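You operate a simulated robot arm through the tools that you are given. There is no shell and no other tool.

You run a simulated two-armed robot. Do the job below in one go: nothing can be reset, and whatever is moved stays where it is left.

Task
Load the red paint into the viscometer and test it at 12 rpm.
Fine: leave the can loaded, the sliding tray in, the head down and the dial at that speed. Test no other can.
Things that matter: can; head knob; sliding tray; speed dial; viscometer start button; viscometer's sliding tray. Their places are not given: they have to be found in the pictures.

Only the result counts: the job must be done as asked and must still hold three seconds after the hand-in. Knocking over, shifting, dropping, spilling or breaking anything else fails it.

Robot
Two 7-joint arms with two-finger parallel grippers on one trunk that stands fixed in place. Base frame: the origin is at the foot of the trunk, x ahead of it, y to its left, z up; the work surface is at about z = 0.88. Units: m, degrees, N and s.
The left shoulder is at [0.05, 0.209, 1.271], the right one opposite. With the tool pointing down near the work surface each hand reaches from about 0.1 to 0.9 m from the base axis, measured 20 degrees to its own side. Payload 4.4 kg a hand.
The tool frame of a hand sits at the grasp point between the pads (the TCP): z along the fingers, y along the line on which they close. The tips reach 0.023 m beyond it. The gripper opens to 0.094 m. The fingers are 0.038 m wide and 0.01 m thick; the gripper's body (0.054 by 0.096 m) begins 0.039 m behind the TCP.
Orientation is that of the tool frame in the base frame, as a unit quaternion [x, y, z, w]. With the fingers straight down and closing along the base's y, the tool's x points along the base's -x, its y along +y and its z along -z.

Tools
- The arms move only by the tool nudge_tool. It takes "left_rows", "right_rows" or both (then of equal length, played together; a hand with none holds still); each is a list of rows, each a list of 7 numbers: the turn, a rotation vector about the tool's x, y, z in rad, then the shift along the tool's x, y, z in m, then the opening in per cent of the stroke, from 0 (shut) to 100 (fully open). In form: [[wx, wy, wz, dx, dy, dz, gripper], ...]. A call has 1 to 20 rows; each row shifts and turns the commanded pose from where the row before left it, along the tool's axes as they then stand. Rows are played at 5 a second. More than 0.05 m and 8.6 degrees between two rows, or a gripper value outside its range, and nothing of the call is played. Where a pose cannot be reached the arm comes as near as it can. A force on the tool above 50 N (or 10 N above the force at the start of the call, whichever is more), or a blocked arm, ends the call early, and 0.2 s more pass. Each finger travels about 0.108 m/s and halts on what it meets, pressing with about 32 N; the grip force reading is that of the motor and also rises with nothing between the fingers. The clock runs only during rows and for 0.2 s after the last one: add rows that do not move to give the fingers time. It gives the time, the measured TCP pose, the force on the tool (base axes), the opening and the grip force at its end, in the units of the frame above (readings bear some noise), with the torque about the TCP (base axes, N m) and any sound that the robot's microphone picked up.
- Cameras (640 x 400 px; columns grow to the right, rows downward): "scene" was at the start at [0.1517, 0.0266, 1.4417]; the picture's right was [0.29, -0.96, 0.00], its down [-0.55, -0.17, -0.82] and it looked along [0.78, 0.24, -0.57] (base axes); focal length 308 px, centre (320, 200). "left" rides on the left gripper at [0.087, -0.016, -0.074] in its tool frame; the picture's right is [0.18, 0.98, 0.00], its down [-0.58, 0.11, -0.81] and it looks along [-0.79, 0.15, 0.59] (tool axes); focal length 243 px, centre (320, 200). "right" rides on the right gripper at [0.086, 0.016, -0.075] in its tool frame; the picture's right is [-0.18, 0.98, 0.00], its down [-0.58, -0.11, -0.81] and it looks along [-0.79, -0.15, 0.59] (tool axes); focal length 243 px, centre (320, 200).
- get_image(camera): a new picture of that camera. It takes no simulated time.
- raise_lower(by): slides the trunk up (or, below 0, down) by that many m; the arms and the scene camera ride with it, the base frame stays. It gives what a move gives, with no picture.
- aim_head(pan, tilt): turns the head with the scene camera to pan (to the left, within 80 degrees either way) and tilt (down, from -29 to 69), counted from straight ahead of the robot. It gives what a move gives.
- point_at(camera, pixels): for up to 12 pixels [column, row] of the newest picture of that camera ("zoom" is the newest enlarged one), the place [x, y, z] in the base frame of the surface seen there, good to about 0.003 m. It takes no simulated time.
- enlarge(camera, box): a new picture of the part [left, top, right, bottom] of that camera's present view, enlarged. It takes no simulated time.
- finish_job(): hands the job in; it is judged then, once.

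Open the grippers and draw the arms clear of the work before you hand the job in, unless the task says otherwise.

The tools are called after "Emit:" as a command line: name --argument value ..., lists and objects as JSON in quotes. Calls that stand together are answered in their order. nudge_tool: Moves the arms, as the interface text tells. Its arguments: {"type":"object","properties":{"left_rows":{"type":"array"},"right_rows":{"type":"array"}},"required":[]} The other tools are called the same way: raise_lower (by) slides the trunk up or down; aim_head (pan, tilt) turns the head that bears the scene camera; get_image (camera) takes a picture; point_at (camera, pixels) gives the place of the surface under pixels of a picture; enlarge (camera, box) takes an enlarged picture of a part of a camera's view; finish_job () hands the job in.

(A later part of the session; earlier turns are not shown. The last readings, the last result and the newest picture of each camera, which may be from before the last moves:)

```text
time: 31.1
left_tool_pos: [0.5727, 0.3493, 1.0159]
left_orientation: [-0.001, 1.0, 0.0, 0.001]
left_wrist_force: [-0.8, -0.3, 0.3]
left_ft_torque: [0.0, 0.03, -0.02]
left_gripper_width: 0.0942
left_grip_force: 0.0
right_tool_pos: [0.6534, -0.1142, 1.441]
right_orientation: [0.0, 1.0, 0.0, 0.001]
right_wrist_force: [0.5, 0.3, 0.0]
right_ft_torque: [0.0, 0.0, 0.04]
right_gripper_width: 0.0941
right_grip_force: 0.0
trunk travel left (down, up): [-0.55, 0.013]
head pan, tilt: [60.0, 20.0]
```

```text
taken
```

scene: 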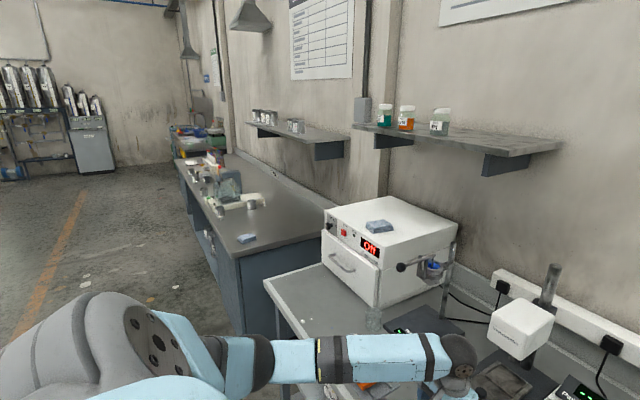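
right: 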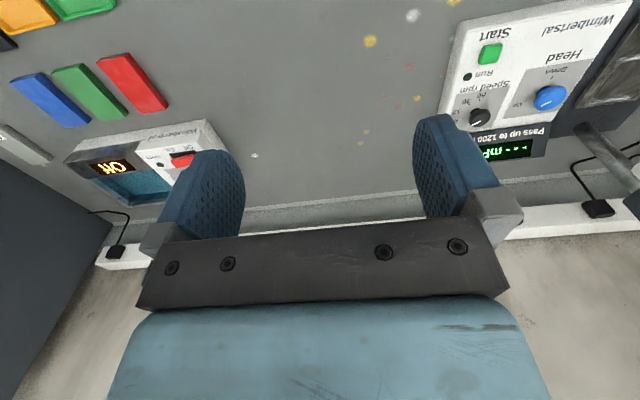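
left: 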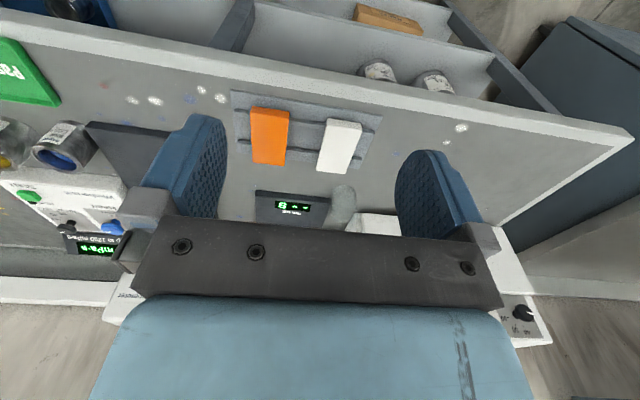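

Reach works now. I raise the hand by 0.1 and then lower the trunk by 0.12 to get a better working height, keeping this posture.

Emit:
nudge_tool --left_rows '[[0, 0, 0, 0, -0.02, -0.04, 100], [0, 0, 0, 0, -0.02, -0.04, 100], [0, 0, 0, 0, -0.02, -0.04, 100], [0, 0, 0, 0, -0.02, 0, 100], [0, 0, 0, 0, 0, 0, 100]]'

Emit:
raise_lower --by -0.12

Emit:
aim_head --pan 16.9 --tilt 35

Emit:
get_image --camera "scene"

Emit:
get_image --camera "left"

```text
time: 32.3
left_tool_pos: [0.5698, 0.2662, 1.1285]
left_orientation: [-0.001, 1.0, 0.0, 0.0]
left_wrist_force: [0.5, 0.4, 0.4]
left_ft_torque: [0.01, -0.01, 0.02]
left_gripper_width: 0.0941
left_grip_force: 0.1
right_tool_pos: [0.6544, -0.1143, 1.4416]
right_orientation: [0.0, 1.0, 0.0, 0.0]
right_wrist_force: [0.0, -0.3, 0.3]
right_ft_torque: [0.01, 0.01, 0.02]
right_gripper_width: 0.0939
right_grip_force: 0.0
trunk travel left (down, up): [-0.55, 0.013]
head pan, tilt: [60.0, 20.0]
```

```text
time: 33.8
left_tool_pos: [0.5699, 0.2663, 1.008]
left_orientation: [-0.001, 1.0, 0.0, 0.002]
left_wrist_force: [-0.3, 0.3, 0.6]
left_ft_torque: [-0.02, 0.01, 0.01]
left_gripper_width: 0.0941
left_grip_force: 0.1
right_tool_pos: [0.6533, -0.1149, 1.322]
right_orientation: [0.0, 1.0, -0.001, 0.0]
right_wrist_force: [0.1, -0.4, 0.3]
right_ft_torque: [0.01, -0.02, 0.0]
right_gripper_width: 0.094
right_grip_force: 0.2
trunk travel left (down, up): [-0.43, 0.133]
head pan, tilt: [60.0, 20.0]
```

```text
time: 34.9
left_tool_pos: [0.5702, 0.2667, 1.0103]
left_orientation: [-0.001, 1.0, 0.0, 0.0]
left_wrist_force: [0.8, -1.2, 0.3]
left_ft_torque: [0.0, -0.01, -0.01]
left_gripper_width: 0.094
left_grip_force: 0.0
right_tool_pos: [0.6543, -0.1163, 1.3201]
right_orientation: [0.0, 1.0, 0.0, 0.0]
right_wrist_force: [-0.1, 0.1, 0.4]
right_ft_torque: [-0.02, 0.06, -0.02]
right_gripper_width: 0.0938
right_grip_force: 0.1
trunk travel left (down, up): [-0.43, 0.133]
head pan, tilt: [16.9, 35.0]
```

```text
taken
```

scene: 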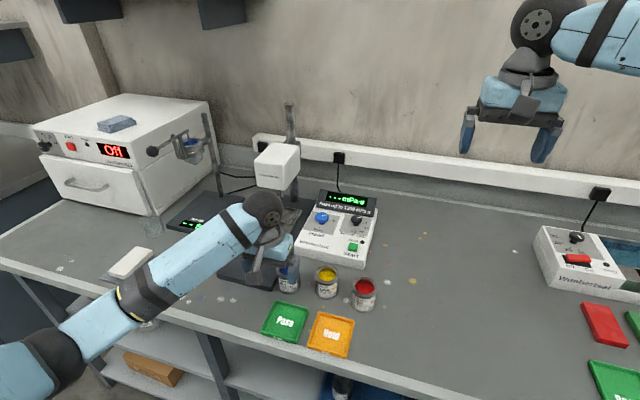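

```text
taken
```

left: 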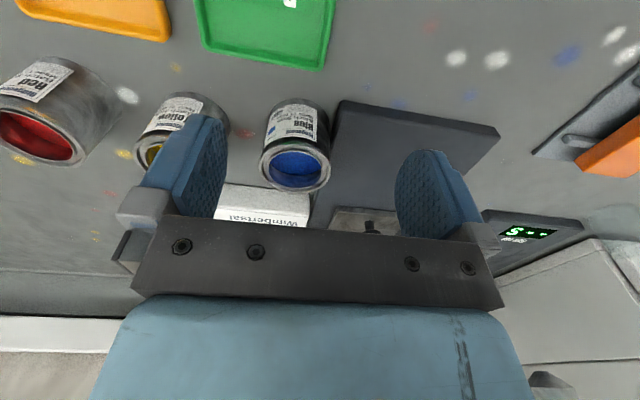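

The posture looks good now. I move up and forward over the panel to look at the dials closely: target about (0.77, 0.18, 1.09).

Emit:
nudge_tool --left_rows '[[0, 0, 0, 0, 0, -0.04, 100], [0, 0, 0, -0.02, -0.02, -0.04, 100], [0, 0, 0, -0.04, -0.02, 0, 100], [0, 0, 0, -0.04, -0.02, 0, 100], [0, 0, 0, -0.04, -0.02, 0, 100], [0, 0, 0, -0.03, 0, 0, 100], [0, 0, 0, -0.03, 0, 0, 100], [0, 0, 0, 0, 0, 0, 100]]'

Emit:
get_image --camera "left"

Emit:
get_image --camera "scene"

```text
time: 36.7
left_tool_pos: [0.7725, 0.1867, 1.0899]
left_orientation: [0.0, 1.0, -0.001, 0.002]
left_wrist_force: [-0.4, 0.9, -0.1]
left_ft_torque: [0.05, 0.0, -0.01]
left_gripper_width: 0.0939
left_grip_force: 0.1
right_tool_pos: [0.6545, -0.1148, 1.3217]
right_orientation: [0.0, 1.0, 0.001, 0.0]
right_wrist_force: [-0.4, 0.2, -0.2]
right_ft_torque: [0.04, 0.03, -0.01]
right_gripper_width: 0.094
right_grip_force: 0.0
trunk travel left (down, up): [-0.43, 0.133]
head pan, tilt: [16.9, 35.0]
```

```text
taken
```

left: 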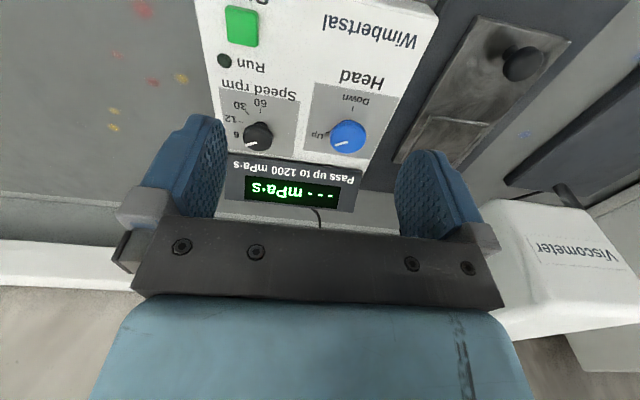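

```text
taken
```

scene: 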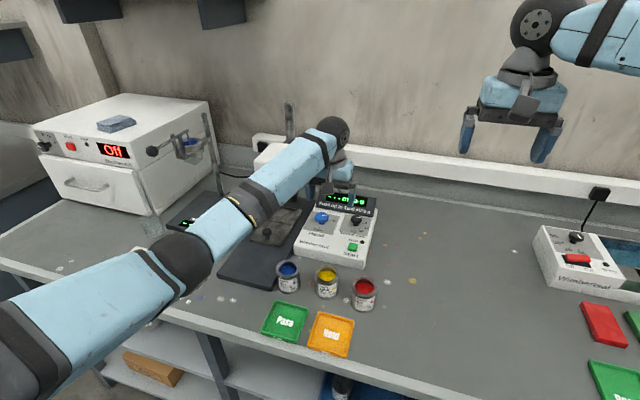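

Excellent view of the panel in the left camera. I enlarge it around the dial (258,135) and head knob (349,135).

Emit:
enlarge --camera "left" --box '[210, 70, 290, 160]'

Emit:
enlarge --camera "left" --box '[300, 80, 400, 165]'

Emit:
point_at --camera "left" --pixels '[[258, 133], [245, 133], [272, 133], [258, 122], [258, 146], [349, 135], [333, 135], [365, 135], [349, 121], [349, 149], [242, 28], [523, 62]]'

```text
4.44 times, centred on (250, 115) of left
```

zoom: 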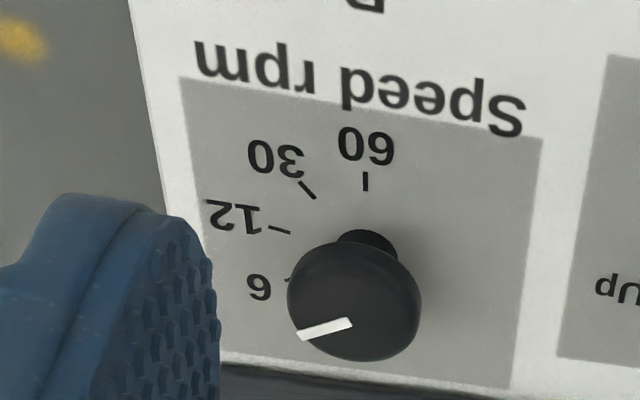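

```text
4.71 times, centred on (350, 122) of left
```

zoom: 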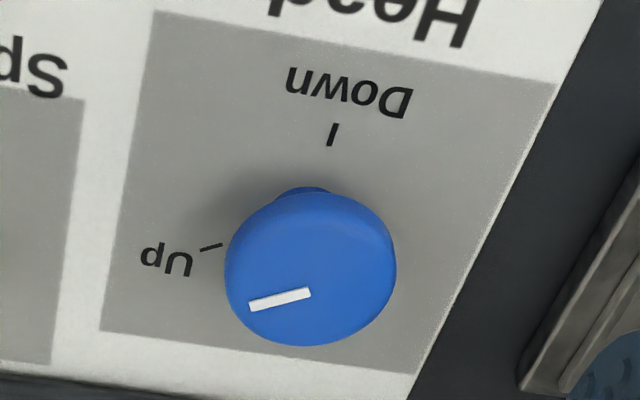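

```text
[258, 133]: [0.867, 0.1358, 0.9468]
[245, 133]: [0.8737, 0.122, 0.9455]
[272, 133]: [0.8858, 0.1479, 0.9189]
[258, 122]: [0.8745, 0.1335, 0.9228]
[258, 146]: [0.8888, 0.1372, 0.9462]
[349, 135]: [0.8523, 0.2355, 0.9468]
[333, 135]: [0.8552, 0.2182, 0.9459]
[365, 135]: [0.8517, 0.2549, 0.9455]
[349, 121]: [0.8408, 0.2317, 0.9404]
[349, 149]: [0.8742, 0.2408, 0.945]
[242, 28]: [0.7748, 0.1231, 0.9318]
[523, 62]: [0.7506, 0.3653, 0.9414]
```

I measure the caps' edges in the enlarged views to get exact knob centres and the tick positions.

Emit:
point_at --camera "zoom" --pixels '[[311, 268], [232, 268], [390, 268], [311, 205], [311, 340], [332, 140], [205, 248], [250, 305], [310, 292], [335, 125], [222, 244], [305, 192]]'

Emit:
enlarge --camera "left" --box '[210, 70, 290, 160]'

Emit:
point_at --camera "zoom" --pixels '[[355, 305], [293, 300], [418, 305], [355, 250], [355, 358], [365, 181], [308, 190], [280, 229], [288, 280], [302, 335], [350, 322], [365, 235]]'

```text
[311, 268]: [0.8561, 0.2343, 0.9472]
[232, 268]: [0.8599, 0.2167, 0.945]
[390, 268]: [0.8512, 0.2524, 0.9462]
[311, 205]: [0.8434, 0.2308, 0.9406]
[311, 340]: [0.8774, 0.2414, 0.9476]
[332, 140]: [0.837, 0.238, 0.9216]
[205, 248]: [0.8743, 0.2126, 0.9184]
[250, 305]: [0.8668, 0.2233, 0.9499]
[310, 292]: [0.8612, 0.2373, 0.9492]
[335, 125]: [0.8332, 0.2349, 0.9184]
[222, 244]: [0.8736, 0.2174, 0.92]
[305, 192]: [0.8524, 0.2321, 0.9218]
```

```text
4.44 times, centred on (250, 115) of left
```

zoom: 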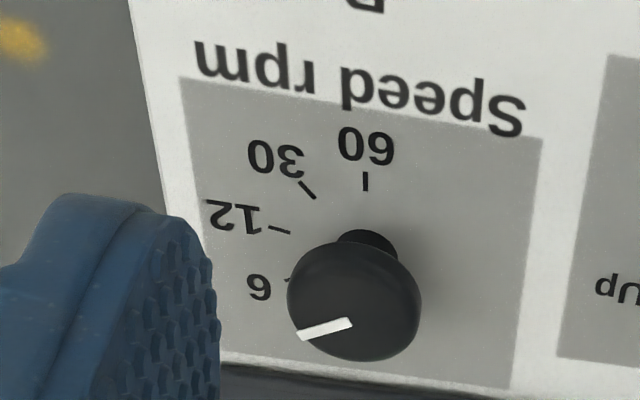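

```text
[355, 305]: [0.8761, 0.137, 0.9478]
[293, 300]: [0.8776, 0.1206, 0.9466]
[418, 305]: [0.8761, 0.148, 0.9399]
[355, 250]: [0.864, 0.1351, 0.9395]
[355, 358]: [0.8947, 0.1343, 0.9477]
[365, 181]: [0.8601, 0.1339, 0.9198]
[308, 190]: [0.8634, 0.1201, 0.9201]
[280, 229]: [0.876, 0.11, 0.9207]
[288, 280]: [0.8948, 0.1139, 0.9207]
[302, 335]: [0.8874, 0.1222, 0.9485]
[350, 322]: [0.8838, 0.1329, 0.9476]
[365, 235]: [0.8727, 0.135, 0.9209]
```

Both knobs are clear: ticks lie about 40° apart on the dial (6 at −60°, 12 at −100° from +x), head knob Up at −60°, Down at 180°. I check the display housing's edge and height for clearance.

Emit:
enlarge --camera "left" --box '[215, 120, 375, 220]'

Emit:
point_at --camera "zoom" --pixels '[[180, 145], [180, 160], [180, 185], [180, 215], [180, 260], [180, 340], [450, 185], [450, 200], [450, 300], [300, 175], [300, 330], [80, 140]]'

Emit:
enlarge --camera "scene" --box '[296, 175, 392, 235]'

Emit:
point_at --camera "zoom" --pixels '[[160, 110], [160, 125], [160, 60], [420, 150], [470, 175], [500, 70], [350, 140], [350, 155], [520, 180], [540, 200], [250, 130], [250, 145]]'

```text
4.00 times, centred on (295, 170) of left
```

zoom: 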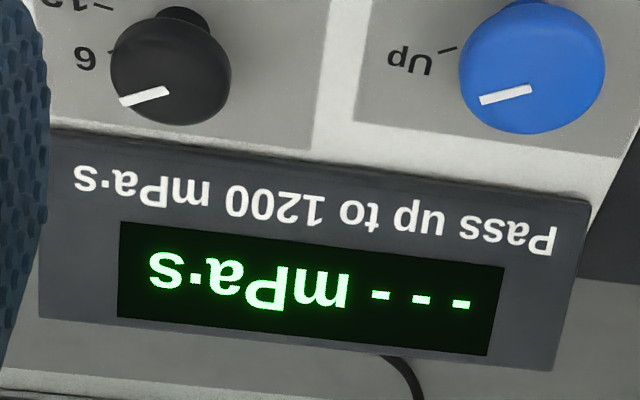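

```text
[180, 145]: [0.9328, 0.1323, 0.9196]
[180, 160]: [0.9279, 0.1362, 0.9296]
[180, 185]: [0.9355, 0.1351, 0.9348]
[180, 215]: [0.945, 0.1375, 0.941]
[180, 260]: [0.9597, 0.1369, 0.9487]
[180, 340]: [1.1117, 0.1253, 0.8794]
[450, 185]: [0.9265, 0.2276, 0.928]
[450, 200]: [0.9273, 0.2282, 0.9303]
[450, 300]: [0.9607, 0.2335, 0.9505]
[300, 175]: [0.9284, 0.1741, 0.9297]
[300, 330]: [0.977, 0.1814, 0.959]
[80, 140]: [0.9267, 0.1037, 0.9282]
```

```text
6.67 times, centred on (344, 205) of scene
```

zoom: 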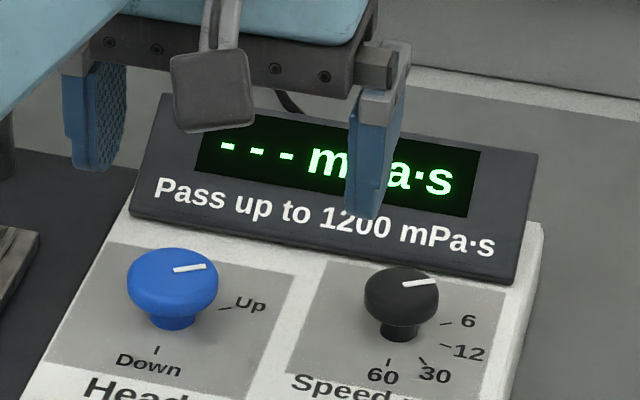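

```text
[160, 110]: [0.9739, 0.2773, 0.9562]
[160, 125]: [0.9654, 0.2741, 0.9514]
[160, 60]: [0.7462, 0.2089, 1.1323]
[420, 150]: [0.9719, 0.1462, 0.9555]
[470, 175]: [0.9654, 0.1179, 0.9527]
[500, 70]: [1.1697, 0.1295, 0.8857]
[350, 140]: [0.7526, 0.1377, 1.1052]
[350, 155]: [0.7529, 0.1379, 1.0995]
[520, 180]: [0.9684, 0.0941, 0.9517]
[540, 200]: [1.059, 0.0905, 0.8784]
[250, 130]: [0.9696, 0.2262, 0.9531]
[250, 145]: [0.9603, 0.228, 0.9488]
```

The display housing starts at x≈0.926, so there's room. For more reach I raise the hand 0.15 m and then lower the trunk 0.15 m, ending at the same hand height.

Emit:
nudge_tool --left_rows '[[0, 0, 0, 0, 0, -0.04, 100], [0, 0, 0, 0, 0, -0.04, 100], [0, 0, 0, 0, 0, -0.04, 100], [0, 0, 0, 0, 0, -0.03, 100], [0, 0, 0, 0, 0, 0, 100]]'

Emit:
get_image --camera "scene"

Emit:
point_at --camera "scene" --pixels '[[30, 330], [100, 300], [180, 265], [200, 240], [240, 205], [300, 160], [335, 130]]'

```text
time: 37.9
left_tool_pos: [0.775, 0.1872, 1.2386]
left_orientation: [-0.001, 1.0, 0.0, 0.001]
left_wrist_force: [0.6, 0.2, 0.3]
left_ft_torque: [-0.04, 0.04, 0.02]
left_gripper_width: 0.094
left_grip_force: 0.1
right_tool_pos: [0.6551, -0.1148, 1.3203]
right_orientation: [0.0, 1.0, 0.0, 0.0]
right_wrist_force: [-0.4, 0.3, 0.2]
right_ft_torque: [0.02, 0.04, 0.02]
right_gripper_width: 0.0941
right_grip_force: 0.1
trunk travel left (down, up): [-0.43, 0.133]
head pan, tilt: [16.9, 35.0]
```

```text
taken
```

scene: 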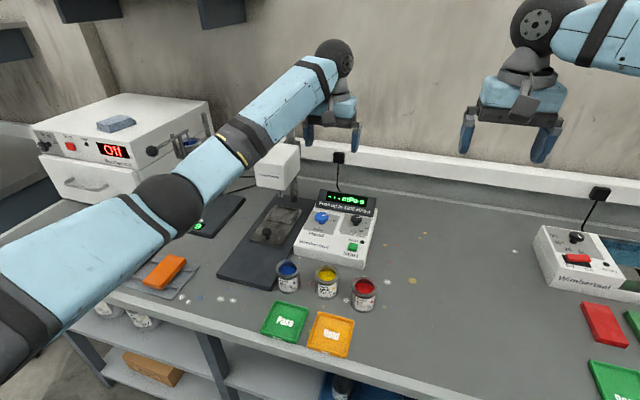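

```text
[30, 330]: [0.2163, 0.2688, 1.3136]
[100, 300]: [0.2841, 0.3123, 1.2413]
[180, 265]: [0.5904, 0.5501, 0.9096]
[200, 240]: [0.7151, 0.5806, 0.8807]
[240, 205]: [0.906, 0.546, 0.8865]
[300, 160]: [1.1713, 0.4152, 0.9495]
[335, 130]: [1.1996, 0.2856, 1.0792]
```

The posture is good; lower the trunk by 0.15 now.

Emit:
raise_lower --by -0.15

Emit:
get_image --camera "scene"

```text
time: 39.7
left_tool_pos: [0.7739, 0.187, 1.0879]
left_orientation: [-0.001, 1.0, 0.001, 0.001]
left_wrist_force: [0.2, -0.3, -0.3]
left_ft_torque: [-0.02, 0.02, 0.02]
left_gripper_width: 0.0943
left_grip_force: 0.1
right_tool_pos: [0.6551, -0.1154, 1.1708]
right_orientation: [0.0, 1.0, 0.0, 0.001]
right_wrist_force: [0.3, -0.3, -0.2]
right_ft_torque: [-0.01, -0.03, 0.01]
right_gripper_width: 0.0941
right_grip_force: 0.1
trunk travel left (down, up): [-0.28, 0.283]
head pan, tilt: [16.9, 35.0]
```

```text
taken
```

scene: 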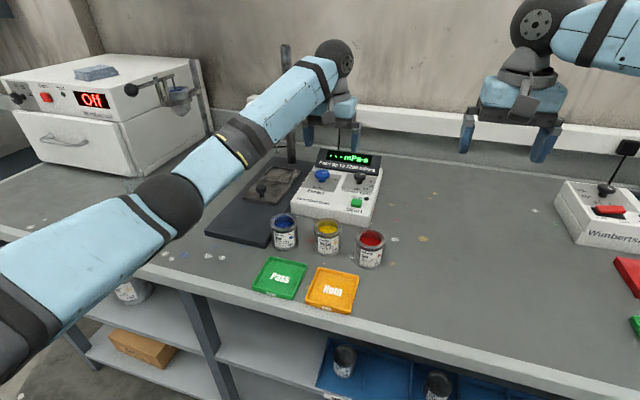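

Now I move over the dial (0.8795, 0.135) with a −20° pre-turn, staying at z≈1.05 first.

Emit:
nudge_tool --left_rows '[[0, 0, -0.1, -0.035, -0.018, 0.01, 70], [0, 0, -0.1, -0.03, -0.02, 0.01, 70], [0, 0, -0.1, -0.025, -0.018, 0.01, 70], [0, 0, -0.05, 0, 0, 0.01, 70], [0, 0, 0, 0, 0, 0, 70]]'

Emit:
get_image --camera "left"

Emit:
get_image --camera "scene"

```text
time: 40.9
left_tool_pos: [0.8572, 0.1455, 1.0501]
left_orientation: [-0.175, 0.985, 0.0, 0.001]
left_wrist_force: [0.1, -0.1, 0.6]
left_ft_torque: [-0.02, 0.0, 0.02]
left_gripper_width: 0.0659
left_grip_force: 0.1
left hand out of reach, approached as far as the arm can: row 3
right_tool_pos: [0.653, -0.1163, 1.1709]
right_orientation: [0.0, 1.0, 0.001, 0.001]
right_wrist_force: [-0.8, -1.2, 0.5]
right_ft_torque: [0.0, -0.01, 0.01]
right_gripper_width: 0.094
right_grip_force: 0.1
trunk travel left (down, up): [-0.28, 0.283]
head pan, tilt: [16.9, 35.0]
```

```text
taken
```

left: 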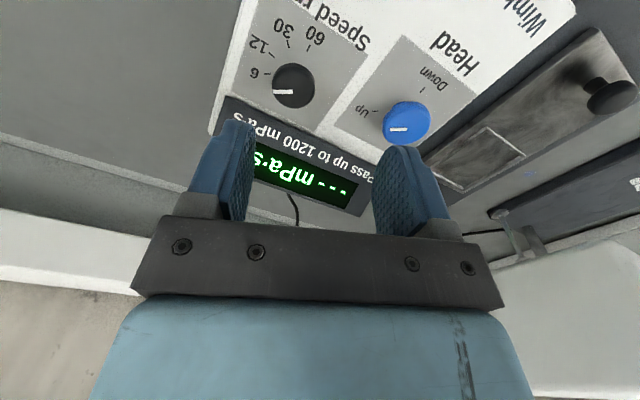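

```text
taken
```

scene: 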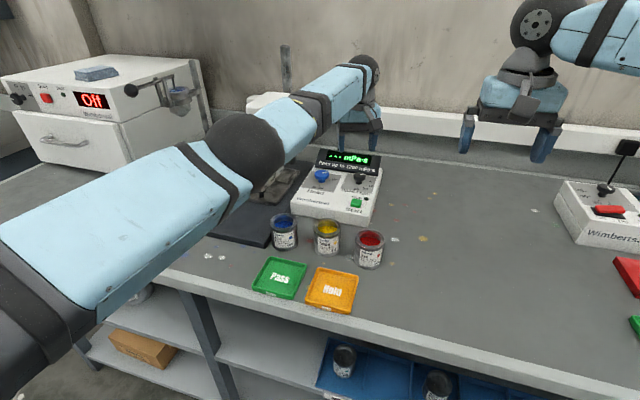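

The arm is fully stretched at (0.857, 0.146). I undo the pre-turn and tilt the hand 20° forward about the base y axis, which gains reach for the dial.

Emit:
nudge_tool --left_rows '[[0, 0, 0.117, 0.015, 0, 0, 60], [0, 0, 0.117, 0.015, 0, 0, 60], [0, 0, 0.116, 0, 0, 0, 60], [0, -0.117, 0, 0, 0, 0, 60], [0, -0.117, 0, 0, 0, 0, 60], [0, -0.116, 0, 0, 0, 0, 60], [0, 0, 0, 0, 0, 0, 60]]'

```text
time: 42.5
left_tool_pos: [0.8279, 0.1365, 1.048]
left_orientation: [-0.001, 0.984, 0.0, 0.175]
left_wrist_force: [-0.3, -0.1, -0.1]
left_ft_torque: [0.03, 0.02, 0.0]
left_gripper_width: 0.0564
left_grip_force: 0.1
right_tool_pos: [0.6549, -0.1154, 1.1692]
right_orientation: [0.0, 1.0, 0.0, -0.001]
right_wrist_force: [0.0, 0.3, -0.6]
right_ft_torque: [0.02, 0.01, 0.03]
right_gripper_width: 0.0937
right_grip_force: 0.2
trunk travel left (down, up): [-0.28, 0.283]
head pan, tilt: [16.9, 35.0]
```

Tilt is in place at (0.828, 0.137, 1.048). Next I move over the dial at z≈1.0 and turn 20° counter‑clockwise about the vertical.

Emit:
nudge_tool --left_rows '[[0, 0, 0, -0.016, -0.0007, 0.0314, 60], [0, 0, 0, -0.016, -0.0007, 0.0314, 60], [-0.04, 0, -0.11, 0, 0, 0, 60], [-0.04, 0, -0.11, 0, 0, 0, 60], [-0.04, 0, -0.11, 0, 0, 0, 60], [0, 0, 0, 0, 0, 0, 60]]'

Emit:
get_image --camera "left"

Emit:
enlarge --camera "scene" --box '[290, 140, 400, 220]'

```text
time: 43.9
left_tool_pos: [0.8796, 0.1355, 1.0002]
left_orientation: [-0.173, 0.969, 0.029, 0.171]
left_wrist_force: [-1.0, -0.2, -1.1]
left_ft_torque: [-0.03, 0.0, 0.0]
left_gripper_width: 0.0565
left_grip_force: 0.0
right_tool_pos: [0.6531, -0.1145, 1.1709]
right_orientation: [0.0, 1.0, 0.0, 0.0]
right_wrist_force: [0.5, -0.1, -0.1]
right_ft_torque: [-0.03, 0.01, 0.01]
right_gripper_width: 0.0938
right_grip_force: 0.1
trunk travel left (down, up): [-0.28, 0.283]
head pan, tilt: [16.9, 35.0]
```

```text
taken
```

left: 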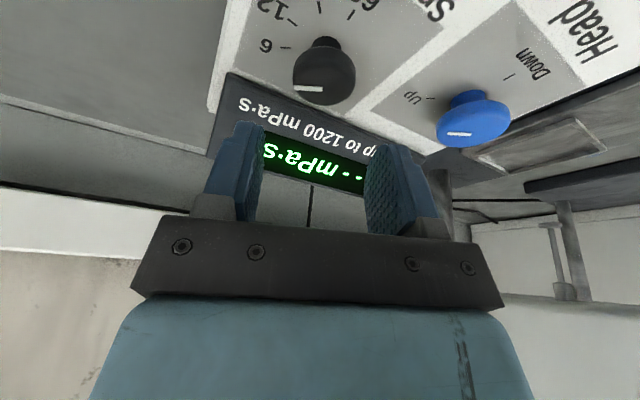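

```text
5.00 times, centred on (345, 180) of scene
```

zoom: 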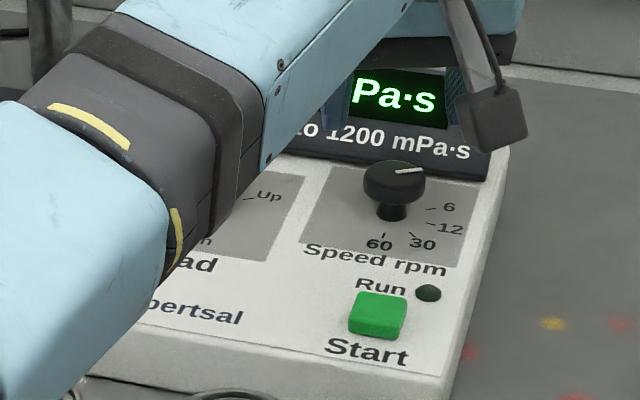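

Reached exactly above the dial. I re-measure the dial's cap from this closer view before going down.

Emit:
enlarge --camera "left" --box '[270, 20, 380, 120]'

Emit:
point_at --camera "left" --pixels '[[325, 85], [297, 85], [352, 85], [325, 70], [325, 100], [310, 95], [340, 95], [325, 60], [310, 75], [340, 75]]'

```text
4.00 times, centred on (325, 70) of left
```

zoom: 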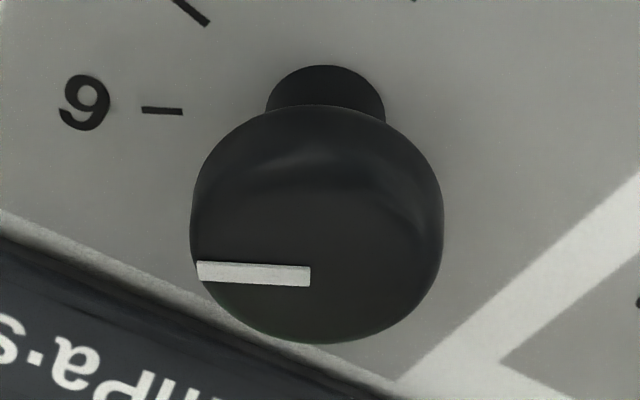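

```text
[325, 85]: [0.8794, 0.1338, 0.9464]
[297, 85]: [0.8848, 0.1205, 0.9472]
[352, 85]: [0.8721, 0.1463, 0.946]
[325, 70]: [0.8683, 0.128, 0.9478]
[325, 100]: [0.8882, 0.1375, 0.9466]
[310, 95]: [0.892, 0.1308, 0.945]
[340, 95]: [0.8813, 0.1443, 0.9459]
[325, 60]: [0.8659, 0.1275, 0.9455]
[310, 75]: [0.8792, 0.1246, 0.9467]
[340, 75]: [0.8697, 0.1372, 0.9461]
```

Dial centre confirmed near (0.880, 0.134). I descend straight down to TCP z≈0.9515 (fingertips clear of the panel at 0.9205) with the gripper open.

Emit:
nudge_tool --left_rows '[[0, 0, 0, 0.0083, 0, 0.0229, 60], [0, 0, 0, 0.0083, 0, 0.0229, 60], [0, 0, 0, 0, 0, 0, 60]]'

Emit:
get_image --camera "left"

Emit:
enlarge --camera "scene" --box '[300, 150, 400, 220]'

```text
time: 44.7
left_tool_pos: [0.8811, 0.1354, 0.9522]
left_orientation: [-0.174, 0.969, 0.03, 0.172]
left_wrist_force: [0.1, -0.6, -0.5]
left_ft_torque: [-0.02, -0.02, 0.03]
left_gripper_width: 0.0564
left_grip_force: 0.1
right_tool_pos: [0.6552, -0.1141, 1.1714]
right_orientation: [0.0, 1.0, 0.001, 0.0]
right_wrist_force: [0.4, -0.5, 0.4]
right_ft_torque: [0.01, 0.0, 0.0]
right_gripper_width: 0.094
right_grip_force: 0.0
trunk travel left (down, up): [-0.28, 0.283]
head pan, tilt: [16.9, 35.0]
```

```text
taken
```

left: 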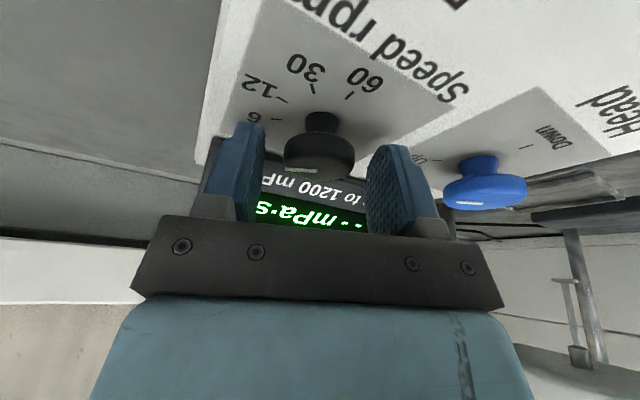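

```text
5.71 times, centred on (350, 185) of scene
```

zoom: 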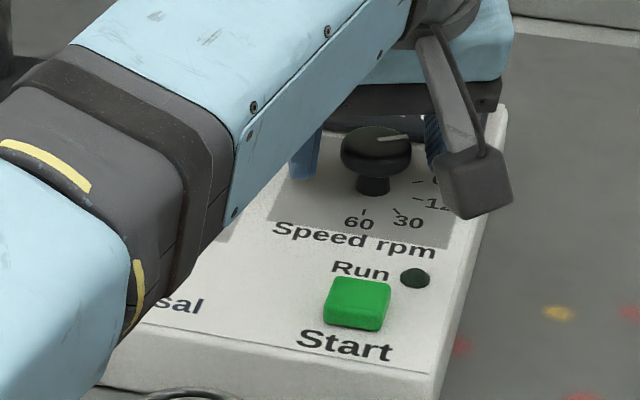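

The dial sits between the fingers. I close the gripper on it.

Emit:
nudge_tool --left_rows '[[0, 0, 0, 0, 0, 0, 35], [0, 0, 0, 0, 0, 0, 20], [0, 0, 0, 0, 0, 0, 20], [0, 0, 0, 0, 0, 0, 20]]'

```text
time: 45.7
left_tool_pos: [0.883, 0.1347, 0.952]
left_orientation: [-0.172, 0.969, 0.03, 0.172]
left_wrist_force: [4.4, -11.7, -1.0]
left_ft_torque: [-0.3, -0.61, 0.03]
left_gripper_width: 0.0334
left_grip_force: 45.0
right_tool_pos: [0.6555, -0.1158, 1.17]
right_orientation: [0.0, 1.0, 0.001, 0.001]
right_wrist_force: [0.2, 0.6, -0.4]
right_ft_torque: [-0.01, 0.01, 0.01]
right_gripper_width: 0.0939
right_grip_force: 0.0
trunk travel left (down, up): [-0.28, 0.283]
head pan, tilt: [16.9, 35.0]
```

Grip holds at 0.033 m with a sideways force of ~12 N, so I shift 2 mm along −y of the tool and turn clockwise about the vertical by 40°.

Emit:
nudge_tool --left_rows '[[0, 0, 0, 0, -0.002, 0, 20], [0.0398, 0, 0.1093, 0, 0, 0, 20], [0.0398, 0, 0.1093, 0, 0, 0, 20], [0.0398, 0, 0.1093, 0, 0, 0, 20], [0.0398, 0, 0.1093, 0, 0, 0, 20], [0.0398, 0, 0.1093, 0, 0, 0, 20], [0.0398, 0, 0.1093, 0, 0, 0, 20], [0, 0, 0, 0, 0, 0, 20]]'

Emit:
get_image --camera "left"

Emit:
enlarge --camera "scene" --box '[300, 150, 400, 220]'

```text
time: 47.5
left_tool_pos: [0.8806, 0.1337, 0.9516]
left_orientation: [0.171, 0.969, -0.03, 0.174]
left_wrist_force: [25.2, -4.8, 11.8]
left_ft_torque: [-0.37, -1.03, -0.04]
left_gripper_width: 0.0333
left_grip_force: 45.1
right_tool_pos: [0.6559, -0.1161, 1.1704]
right_orientation: [0.0, 1.0, -0.001, 0.0]
right_wrist_force: [0.2, -0.1, -0.6]
right_ft_torque: [0.01, 0.02, 0.02]
right_gripper_width: 0.0939
right_grip_force: 0.1
trunk travel left (down, up): [-0.28, 0.283]
head pan, tilt: [16.9, 35.0]
```

```text
taken
```

left: 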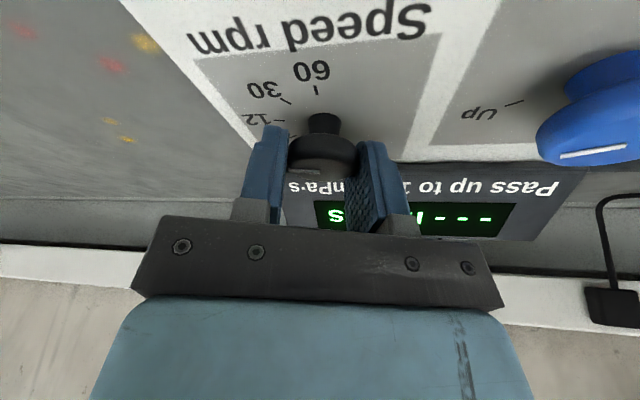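

```text
5.71 times, centred on (350, 185) of scene
```

zoom: 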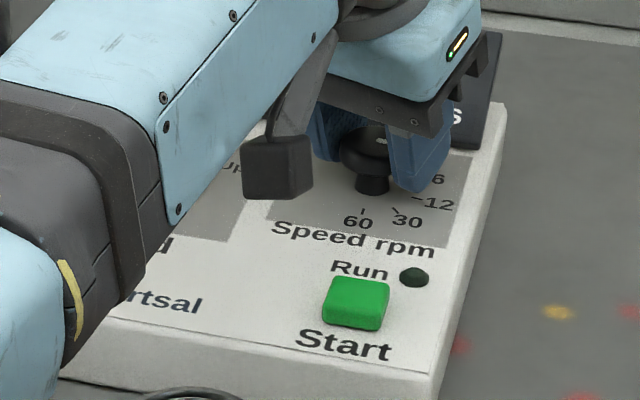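

The hand turned 40°. I open the gripper and rise straight up to check the dial's pointer.

Emit:
nudge_tool --left_rows '[[0, 0, 0, 0, 0, 0, 60], [0, 0, 0, 0, 0, 0, 60], [0, 0, 0, -0.0103, 0, -0.0282, 60], [0, 0, 0, -0.0103, 0, -0.0282, 60], [0, 0, 0, 0, 0, 0, 60]]'

Emit:
get_image --camera "left"

Emit:
enlarge --camera "left" --box '[220, 20, 380, 120]'

Emit:
enlarge --camera "scene" --box '[330, 160, 390, 200]'

```text
time: 48.7
left_tool_pos: [0.8813, 0.133, 1.0108]
left_orientation: [0.168, 0.97, -0.03, 0.173]
left_wrist_force: [-0.1, -0.1, 0.5]
left_ft_torque: [-0.02, 0.0, 0.0]
left_gripper_width: 0.0564
left_grip_force: 0.1
right_tool_pos: [0.6558, -0.1154, 1.1705]
right_orientation: [0.0, 1.0, 0.0, 0.0]
right_wrist_force: [-0.7, 0.1, -0.7]
right_ft_torque: [0.0, -0.01, 0.0]
right_gripper_width: 0.094
right_grip_force: 0.0
trunk travel left (down, up): [-0.28, 0.283]
head pan, tilt: [16.9, 35.0]
```

```text
taken
```

left: 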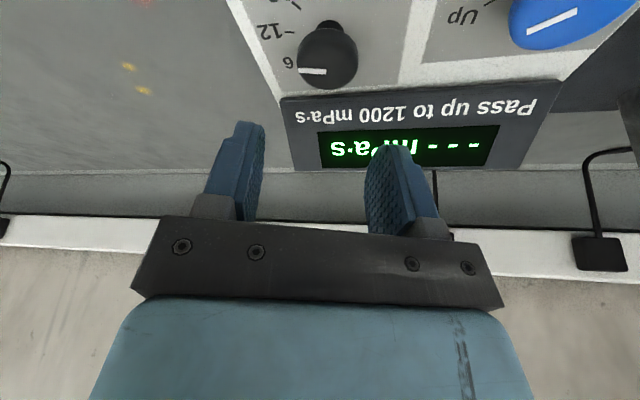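

```text
4.00 times, centred on (300, 70) of left
```

zoom: 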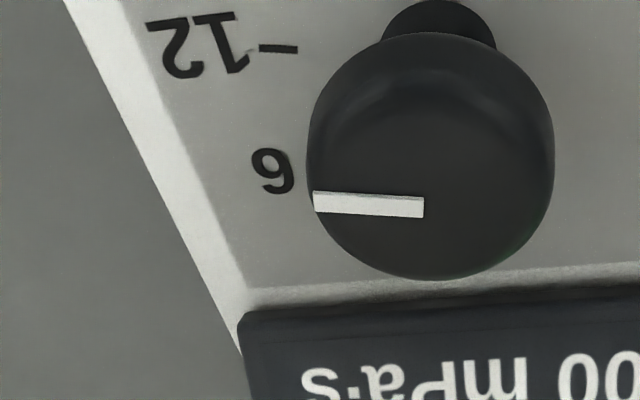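

```text
10.00 times, centred on (360, 180) of scene
```

zoom: 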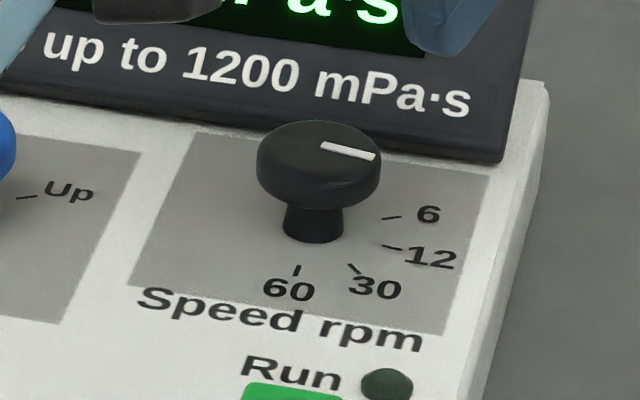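

The dial moved most of the way toward 12 but the pointer seems short. I measure the pointer's ends and the tick from the left camera.

Emit:
enlarge --camera "left" --box '[220, 20, 380, 120]'

Emit:
point_at --camera "zoom" --pixels '[[318, 203], [420, 208], [335, 204], [400, 207], [262, 47], [296, 48], [430, 190], [312, 170], [552, 165], [430, 275]]'

Emit:
enlarge --camera "scene" --box '[340, 165, 380, 195]'

Emit:
point_at --camera "zoom" --pixels '[[235, 112], [325, 130], [250, 115], [310, 128], [360, 285], [385, 292], [220, 110], [355, 240], [385, 232]]'

```text
4.00 times, centred on (300, 70) of left
```

zoom: 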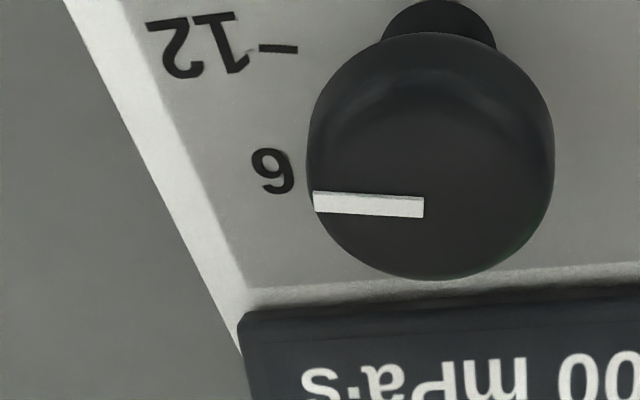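

```text
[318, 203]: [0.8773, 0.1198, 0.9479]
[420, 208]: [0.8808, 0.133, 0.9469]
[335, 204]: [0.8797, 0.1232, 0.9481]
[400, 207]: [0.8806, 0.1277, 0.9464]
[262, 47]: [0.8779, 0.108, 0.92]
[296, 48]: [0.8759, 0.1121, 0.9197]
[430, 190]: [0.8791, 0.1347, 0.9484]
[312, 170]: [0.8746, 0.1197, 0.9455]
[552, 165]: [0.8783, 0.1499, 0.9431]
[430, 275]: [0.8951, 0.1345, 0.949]
```

```text
13.33 times, centred on (360, 180) of scene
```

zoom: 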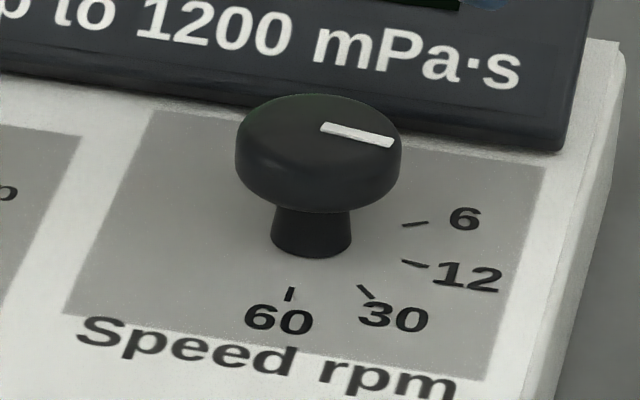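

```text
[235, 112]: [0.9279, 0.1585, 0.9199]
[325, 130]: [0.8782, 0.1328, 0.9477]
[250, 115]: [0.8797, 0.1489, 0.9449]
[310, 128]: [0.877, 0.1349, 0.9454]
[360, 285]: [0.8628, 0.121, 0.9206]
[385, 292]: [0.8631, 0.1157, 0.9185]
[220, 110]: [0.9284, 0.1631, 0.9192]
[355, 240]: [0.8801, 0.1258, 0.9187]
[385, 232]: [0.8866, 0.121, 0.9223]
```

Pointer is parallel to the 12 tick in both views, so the dial is at 12. Now I undo the yaw, draw back to x≈0.70, z≈1.07 and go left to y≈0.37 over the tray handle.

Emit:
nudge_tool --left_rows '[[0, 0, 0, 0.0297, 0, -0.0236, 60], [-0.04, 0, -0.11, 0.0297, 0, -0.0236, 60], [-0.04, 0, -0.11, 0.0297, 0, -0.0236, 60], [-0.04, 0, -0.11, 0.0297, 0, -0.0236, 60], [0, 0, 0, 0.0297, 0, -0.0236, 60], [0, 0, 0, 0, 0.039, 0, 60], [0, 0, 0, 0, 0.039, 0, 60], [0, 0, 0, 0, 0.039, 0, 60], [0, 0, 0, 0, 0.039, 0, 60], [0, 0, 0, 0, 0.039, 0, 60], [0, 0, 0, 0, 0.039, 0, 60], [0, 0, 0, 0, 0, 0, 60]]'

Emit:
get_image --camera "left"

Emit:
get_image --camera "scene"

```text
time: 51.3
left_tool_pos: [0.7049, 0.4047, 1.0716]
left_orientation: [-0.003, 0.985, 0.0, 0.174]
left_wrist_force: [1.6, -0.4, 0.5]
left_ft_torque: [0.0, -0.01, 0.01]
left_gripper_width: 0.056
left_grip_force: 0.2
right_tool_pos: [0.6545, -0.1147, 1.1709]
right_orientation: [0.0, 1.0, -0.001, -0.001]
right_wrist_force: [-0.1, 0.1, 0.4]
right_ft_torque: [-0.02, 0.01, -0.02]
right_gripper_width: 0.0942
right_grip_force: 0.0
trunk travel left (down, up): [-0.28, 0.283]
head pan, tilt: [16.9, 35.0]
```

```text
taken
```

left: 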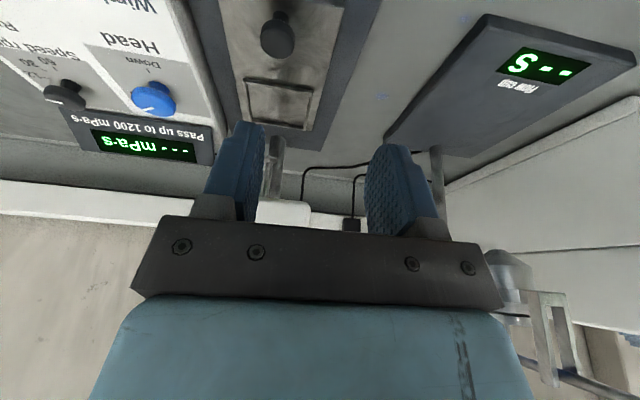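

```text
taken
```

scene: 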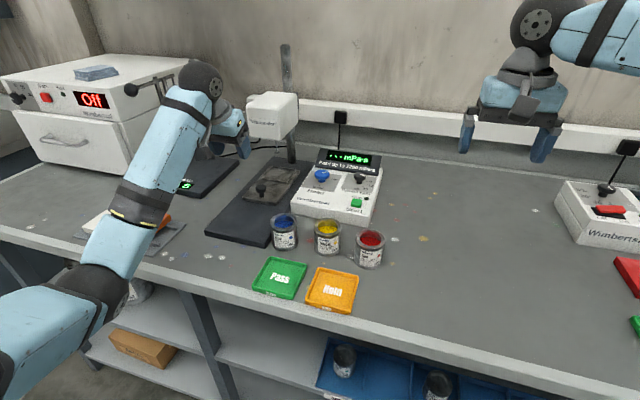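

The hand is at (0.705, 0.405, 1.072). I measure the tray handle at (278,37) and the recess in the left picture.

Emit:
enlarge --camera "left" --box '[220, 0, 340, 140]'

Emit:
point_at --camera "left" --pixels '[[278, 37], [263, 37], [292, 37], [278, 24], [278, 48], [274, 14], [247, 80], [313, 92], [308, 130], [253, 118], [244, 5], [275, 175]]'

Emit:
enlarge --camera "scene" --box '[200, 150, 320, 250]'

Emit:
point_at --camera "zoom" --pixels '[[325, 195], [308, 195], [345, 195], [325, 212], [205, 260], [330, 285], [25, 410], [260, 400], [30, 430], [325, 235], [220, 250], [300, 275]]'

```text
2.86 times, centred on (280, 70) of left
```

zoom: 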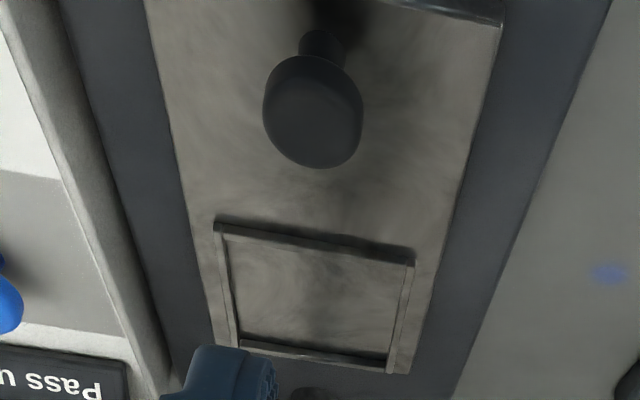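

```text
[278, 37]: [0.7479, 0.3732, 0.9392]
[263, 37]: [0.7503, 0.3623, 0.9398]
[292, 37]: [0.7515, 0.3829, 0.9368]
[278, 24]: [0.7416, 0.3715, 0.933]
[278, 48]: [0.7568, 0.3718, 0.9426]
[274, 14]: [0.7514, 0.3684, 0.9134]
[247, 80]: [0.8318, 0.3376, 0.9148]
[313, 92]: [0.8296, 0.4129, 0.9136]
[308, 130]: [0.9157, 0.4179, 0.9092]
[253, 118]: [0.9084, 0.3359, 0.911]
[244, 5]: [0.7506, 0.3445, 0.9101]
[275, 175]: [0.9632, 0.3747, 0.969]
```

```text
4.00 times, centred on (260, 200) of scene
```

zoom: 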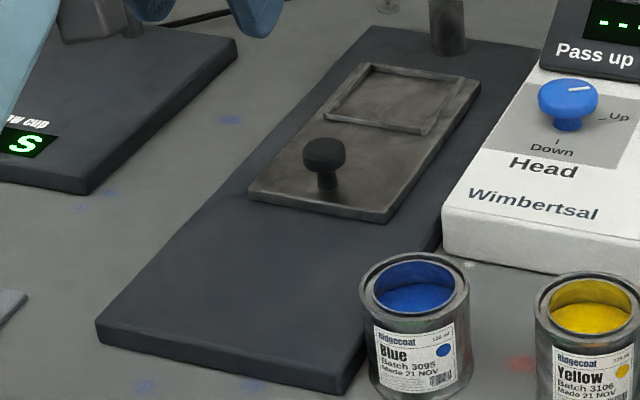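

```text
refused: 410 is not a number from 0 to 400
```

I take finer points on the handle cap and plate edges.

Emit:
enlarge --camera "left" --box '[240, 0, 320, 60]'

Emit:
point_at --camera "zoom" --pixels '[[305, 250], [190, 250], [420, 260], [305, 150], [305, 380], [200, 300], [400, 330], [240, 350], [360, 375], [305, 200], [320, 90], [305, 330]]'

Emit:
enlarge --camera "scene" --box '[200, 150, 320, 250]'

Emit:
point_at --camera "zoom" --pixels '[[325, 150], [308, 150], [345, 150], [325, 165], [250, 190], [388, 218], [100, 322], [340, 370], [372, 66], [464, 82], [325, 118], [430, 132]]'

```text
6.67 times, centred on (280, 30) of left
```

zoom: 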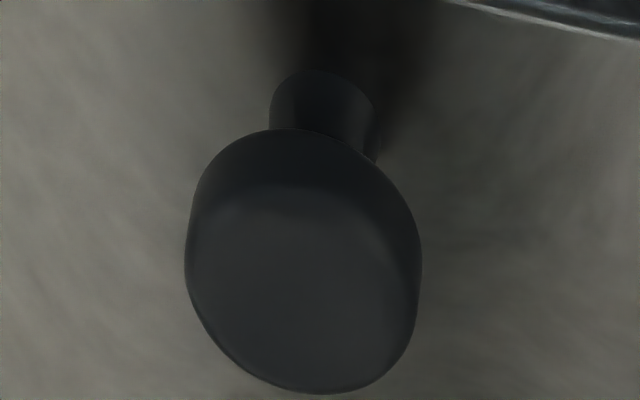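

```text
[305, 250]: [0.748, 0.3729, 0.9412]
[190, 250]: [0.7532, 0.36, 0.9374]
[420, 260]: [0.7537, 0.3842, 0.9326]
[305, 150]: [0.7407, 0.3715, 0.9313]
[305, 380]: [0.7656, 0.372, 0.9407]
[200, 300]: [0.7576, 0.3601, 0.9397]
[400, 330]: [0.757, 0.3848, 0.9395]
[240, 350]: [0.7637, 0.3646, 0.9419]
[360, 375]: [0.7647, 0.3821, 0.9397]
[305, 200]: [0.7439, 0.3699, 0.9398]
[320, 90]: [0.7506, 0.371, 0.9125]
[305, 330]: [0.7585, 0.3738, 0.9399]
```

```text
4.00 times, centred on (260, 200) of scene
```

zoom: 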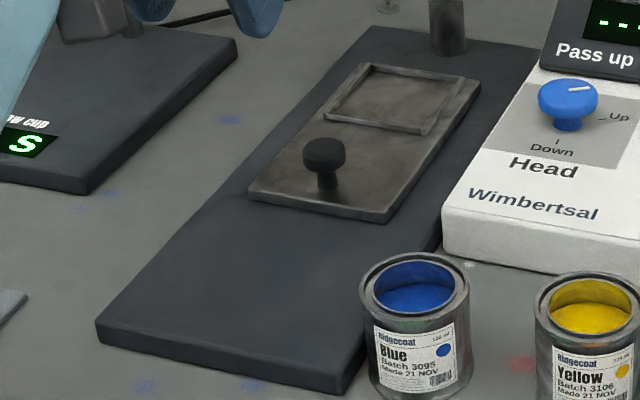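

```text
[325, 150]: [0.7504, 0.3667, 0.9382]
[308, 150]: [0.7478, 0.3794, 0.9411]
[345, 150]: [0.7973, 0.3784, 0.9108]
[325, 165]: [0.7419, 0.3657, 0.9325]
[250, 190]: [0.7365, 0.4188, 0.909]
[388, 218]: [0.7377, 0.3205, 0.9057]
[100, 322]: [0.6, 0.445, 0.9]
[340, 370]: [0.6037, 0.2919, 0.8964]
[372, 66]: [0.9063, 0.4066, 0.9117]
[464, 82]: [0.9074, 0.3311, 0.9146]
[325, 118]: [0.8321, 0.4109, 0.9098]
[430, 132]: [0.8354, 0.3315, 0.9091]
```

Handle cap centre is (0.754, 0.3725), top z≈0.941, tray top 0.909. I move over it and down to TCP z≈0.941 with fingers at ~50% opening.

Emit:
nudge_tool --left_rows '[[0, 0, 0, -0.0111, -0.0161, 0.0413, 55], [0, 0, 0, -0.0111, -0.0161, 0.0413, 55], [0, 0, 0, 0, 0, 0, 55]]'

Emit:
get_image --camera "left"

Emit:
enlarge --camera "scene" --box '[180, 90, 320, 220]'

```text
time: 52.1
left_tool_pos: [0.7533, 0.371, 1.0005]
left_orientation: [-0.003, 0.985, 0.001, 0.174]
left_wrist_force: [0.3, 0.3, -0.1]
left_ft_torque: [0.01, -0.01, 0.01]
left_gripper_width: 0.0519
left_grip_force: 0.0
right_tool_pos: [0.6542, -0.1158, 1.1715]
right_orientation: [0.0, 1.0, 0.0, 0.0]
right_wrist_force: [-0.3, 0.4, 0.1]
right_ft_torque: [0.03, -0.01, -0.03]
right_gripper_width: 0.0942
right_grip_force: 0.1
trunk travel left (down, up): [-0.28, 0.283]
head pan, tilt: [16.9, 35.0]
```

```text
taken
```

left: 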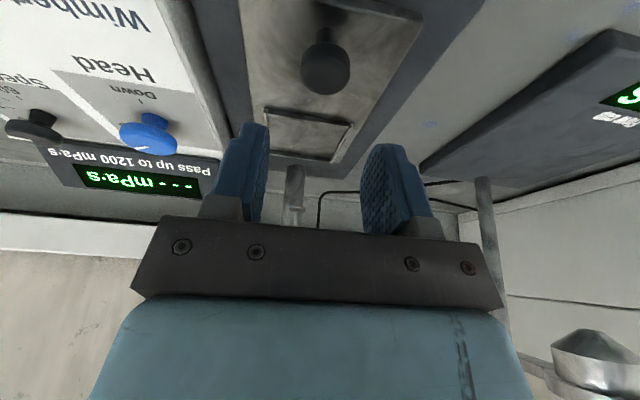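

```text
3.08 times, centred on (250, 155) of scene
```

zoom: 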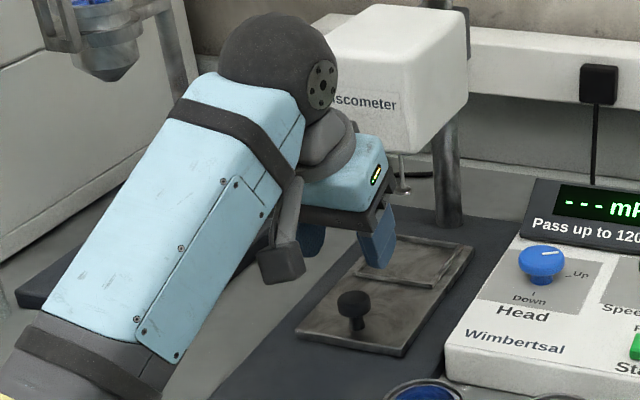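

Wrist clears the viscometer head. I descend straight onto the handle.

Emit:
nudge_tool --left_rows '[[0, 0, 0, 0.0098, 0.001, 0.028, 55], [0, 0, 0, 0.0098, 0.0005, 0.028, 55], [0, 0, 0, 0, 0, 0, 55]]'

Emit:
get_image --camera "left"

Emit:
enlarge --camera "scene" --box '[220, 130, 320, 210]'

```text
time: 52.9
left_tool_pos: [0.7543, 0.3754, 0.9423]
left_orientation: [-0.004, 0.984, 0.0, 0.176]
left_wrist_force: [-0.4, 1.3, 0.0]
left_ft_torque: [0.0, -0.01, 0.01]
left_gripper_width: 0.0517
left_grip_force: 0.0
right_tool_pos: [0.6548, -0.1157, 1.1706]
right_orientation: [0.001, 1.0, 0.0, 0.0]
right_wrist_force: [-1.0, -0.2, -0.5]
right_ft_torque: [-0.01, 0.03, -0.02]
right_gripper_width: 0.0939
right_grip_force: 0.0
trunk travel left (down, up): [-0.28, 0.283]
head pan, tilt: [16.9, 35.0]
```

```text
taken
```

left: 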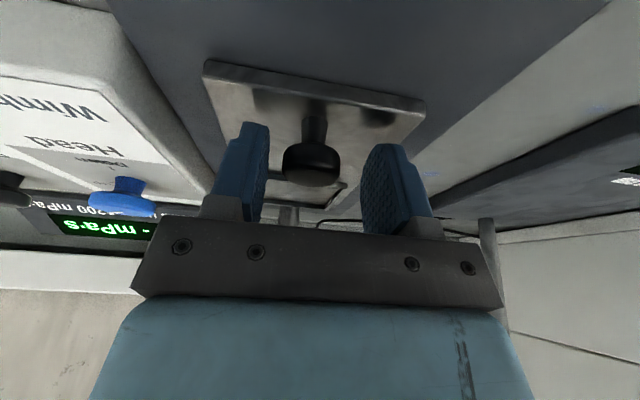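

```text
5.00 times, centred on (270, 170) of scene
```

zoom: 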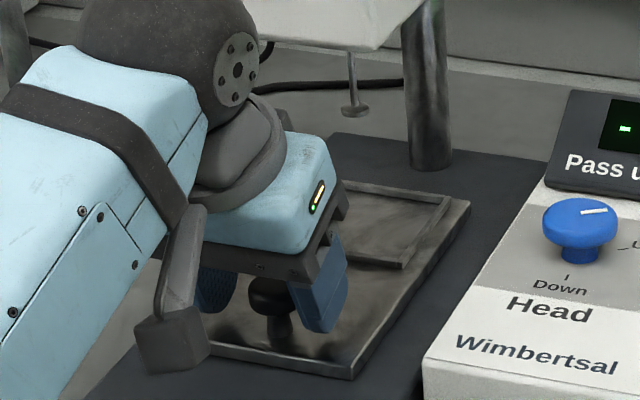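

The handle is between the fingers; I shift 3 mm right to centre and close on it.

Emit:
nudge_tool --left_rows '[[0, 0, 0, 0, -0.0028, 0, 50], [0, 0, 0, 0, 0, 0, 15], [0, 0, 0, 0, 0, 0, 15], [0, 0, 0, 0, 0, 0, 15]]'

```text
time: 53.9
left_tool_pos: [0.7551, 0.3716, 0.9413]
left_orientation: [-0.002, 0.985, 0.0, 0.175]
left_wrist_force: [-2.9, -11.3, -5.0]
left_ft_torque: [-0.23, -0.54, -0.07]
left_gripper_width: 0.0272
left_grip_force: 45.2
right_tool_pos: [0.654, -0.1145, 1.1693]
right_orientation: [0.0, 1.0, 0.0, 0.0]
right_wrist_force: [0.3, -0.6, -0.7]
right_ft_torque: [0.01, 0.02, 0.01]
right_gripper_width: 0.0942
right_grip_force: 0.2
trunk travel left (down, up): [-0.28, 0.283]
head pan, tilt: [16.9, 35.0]
```

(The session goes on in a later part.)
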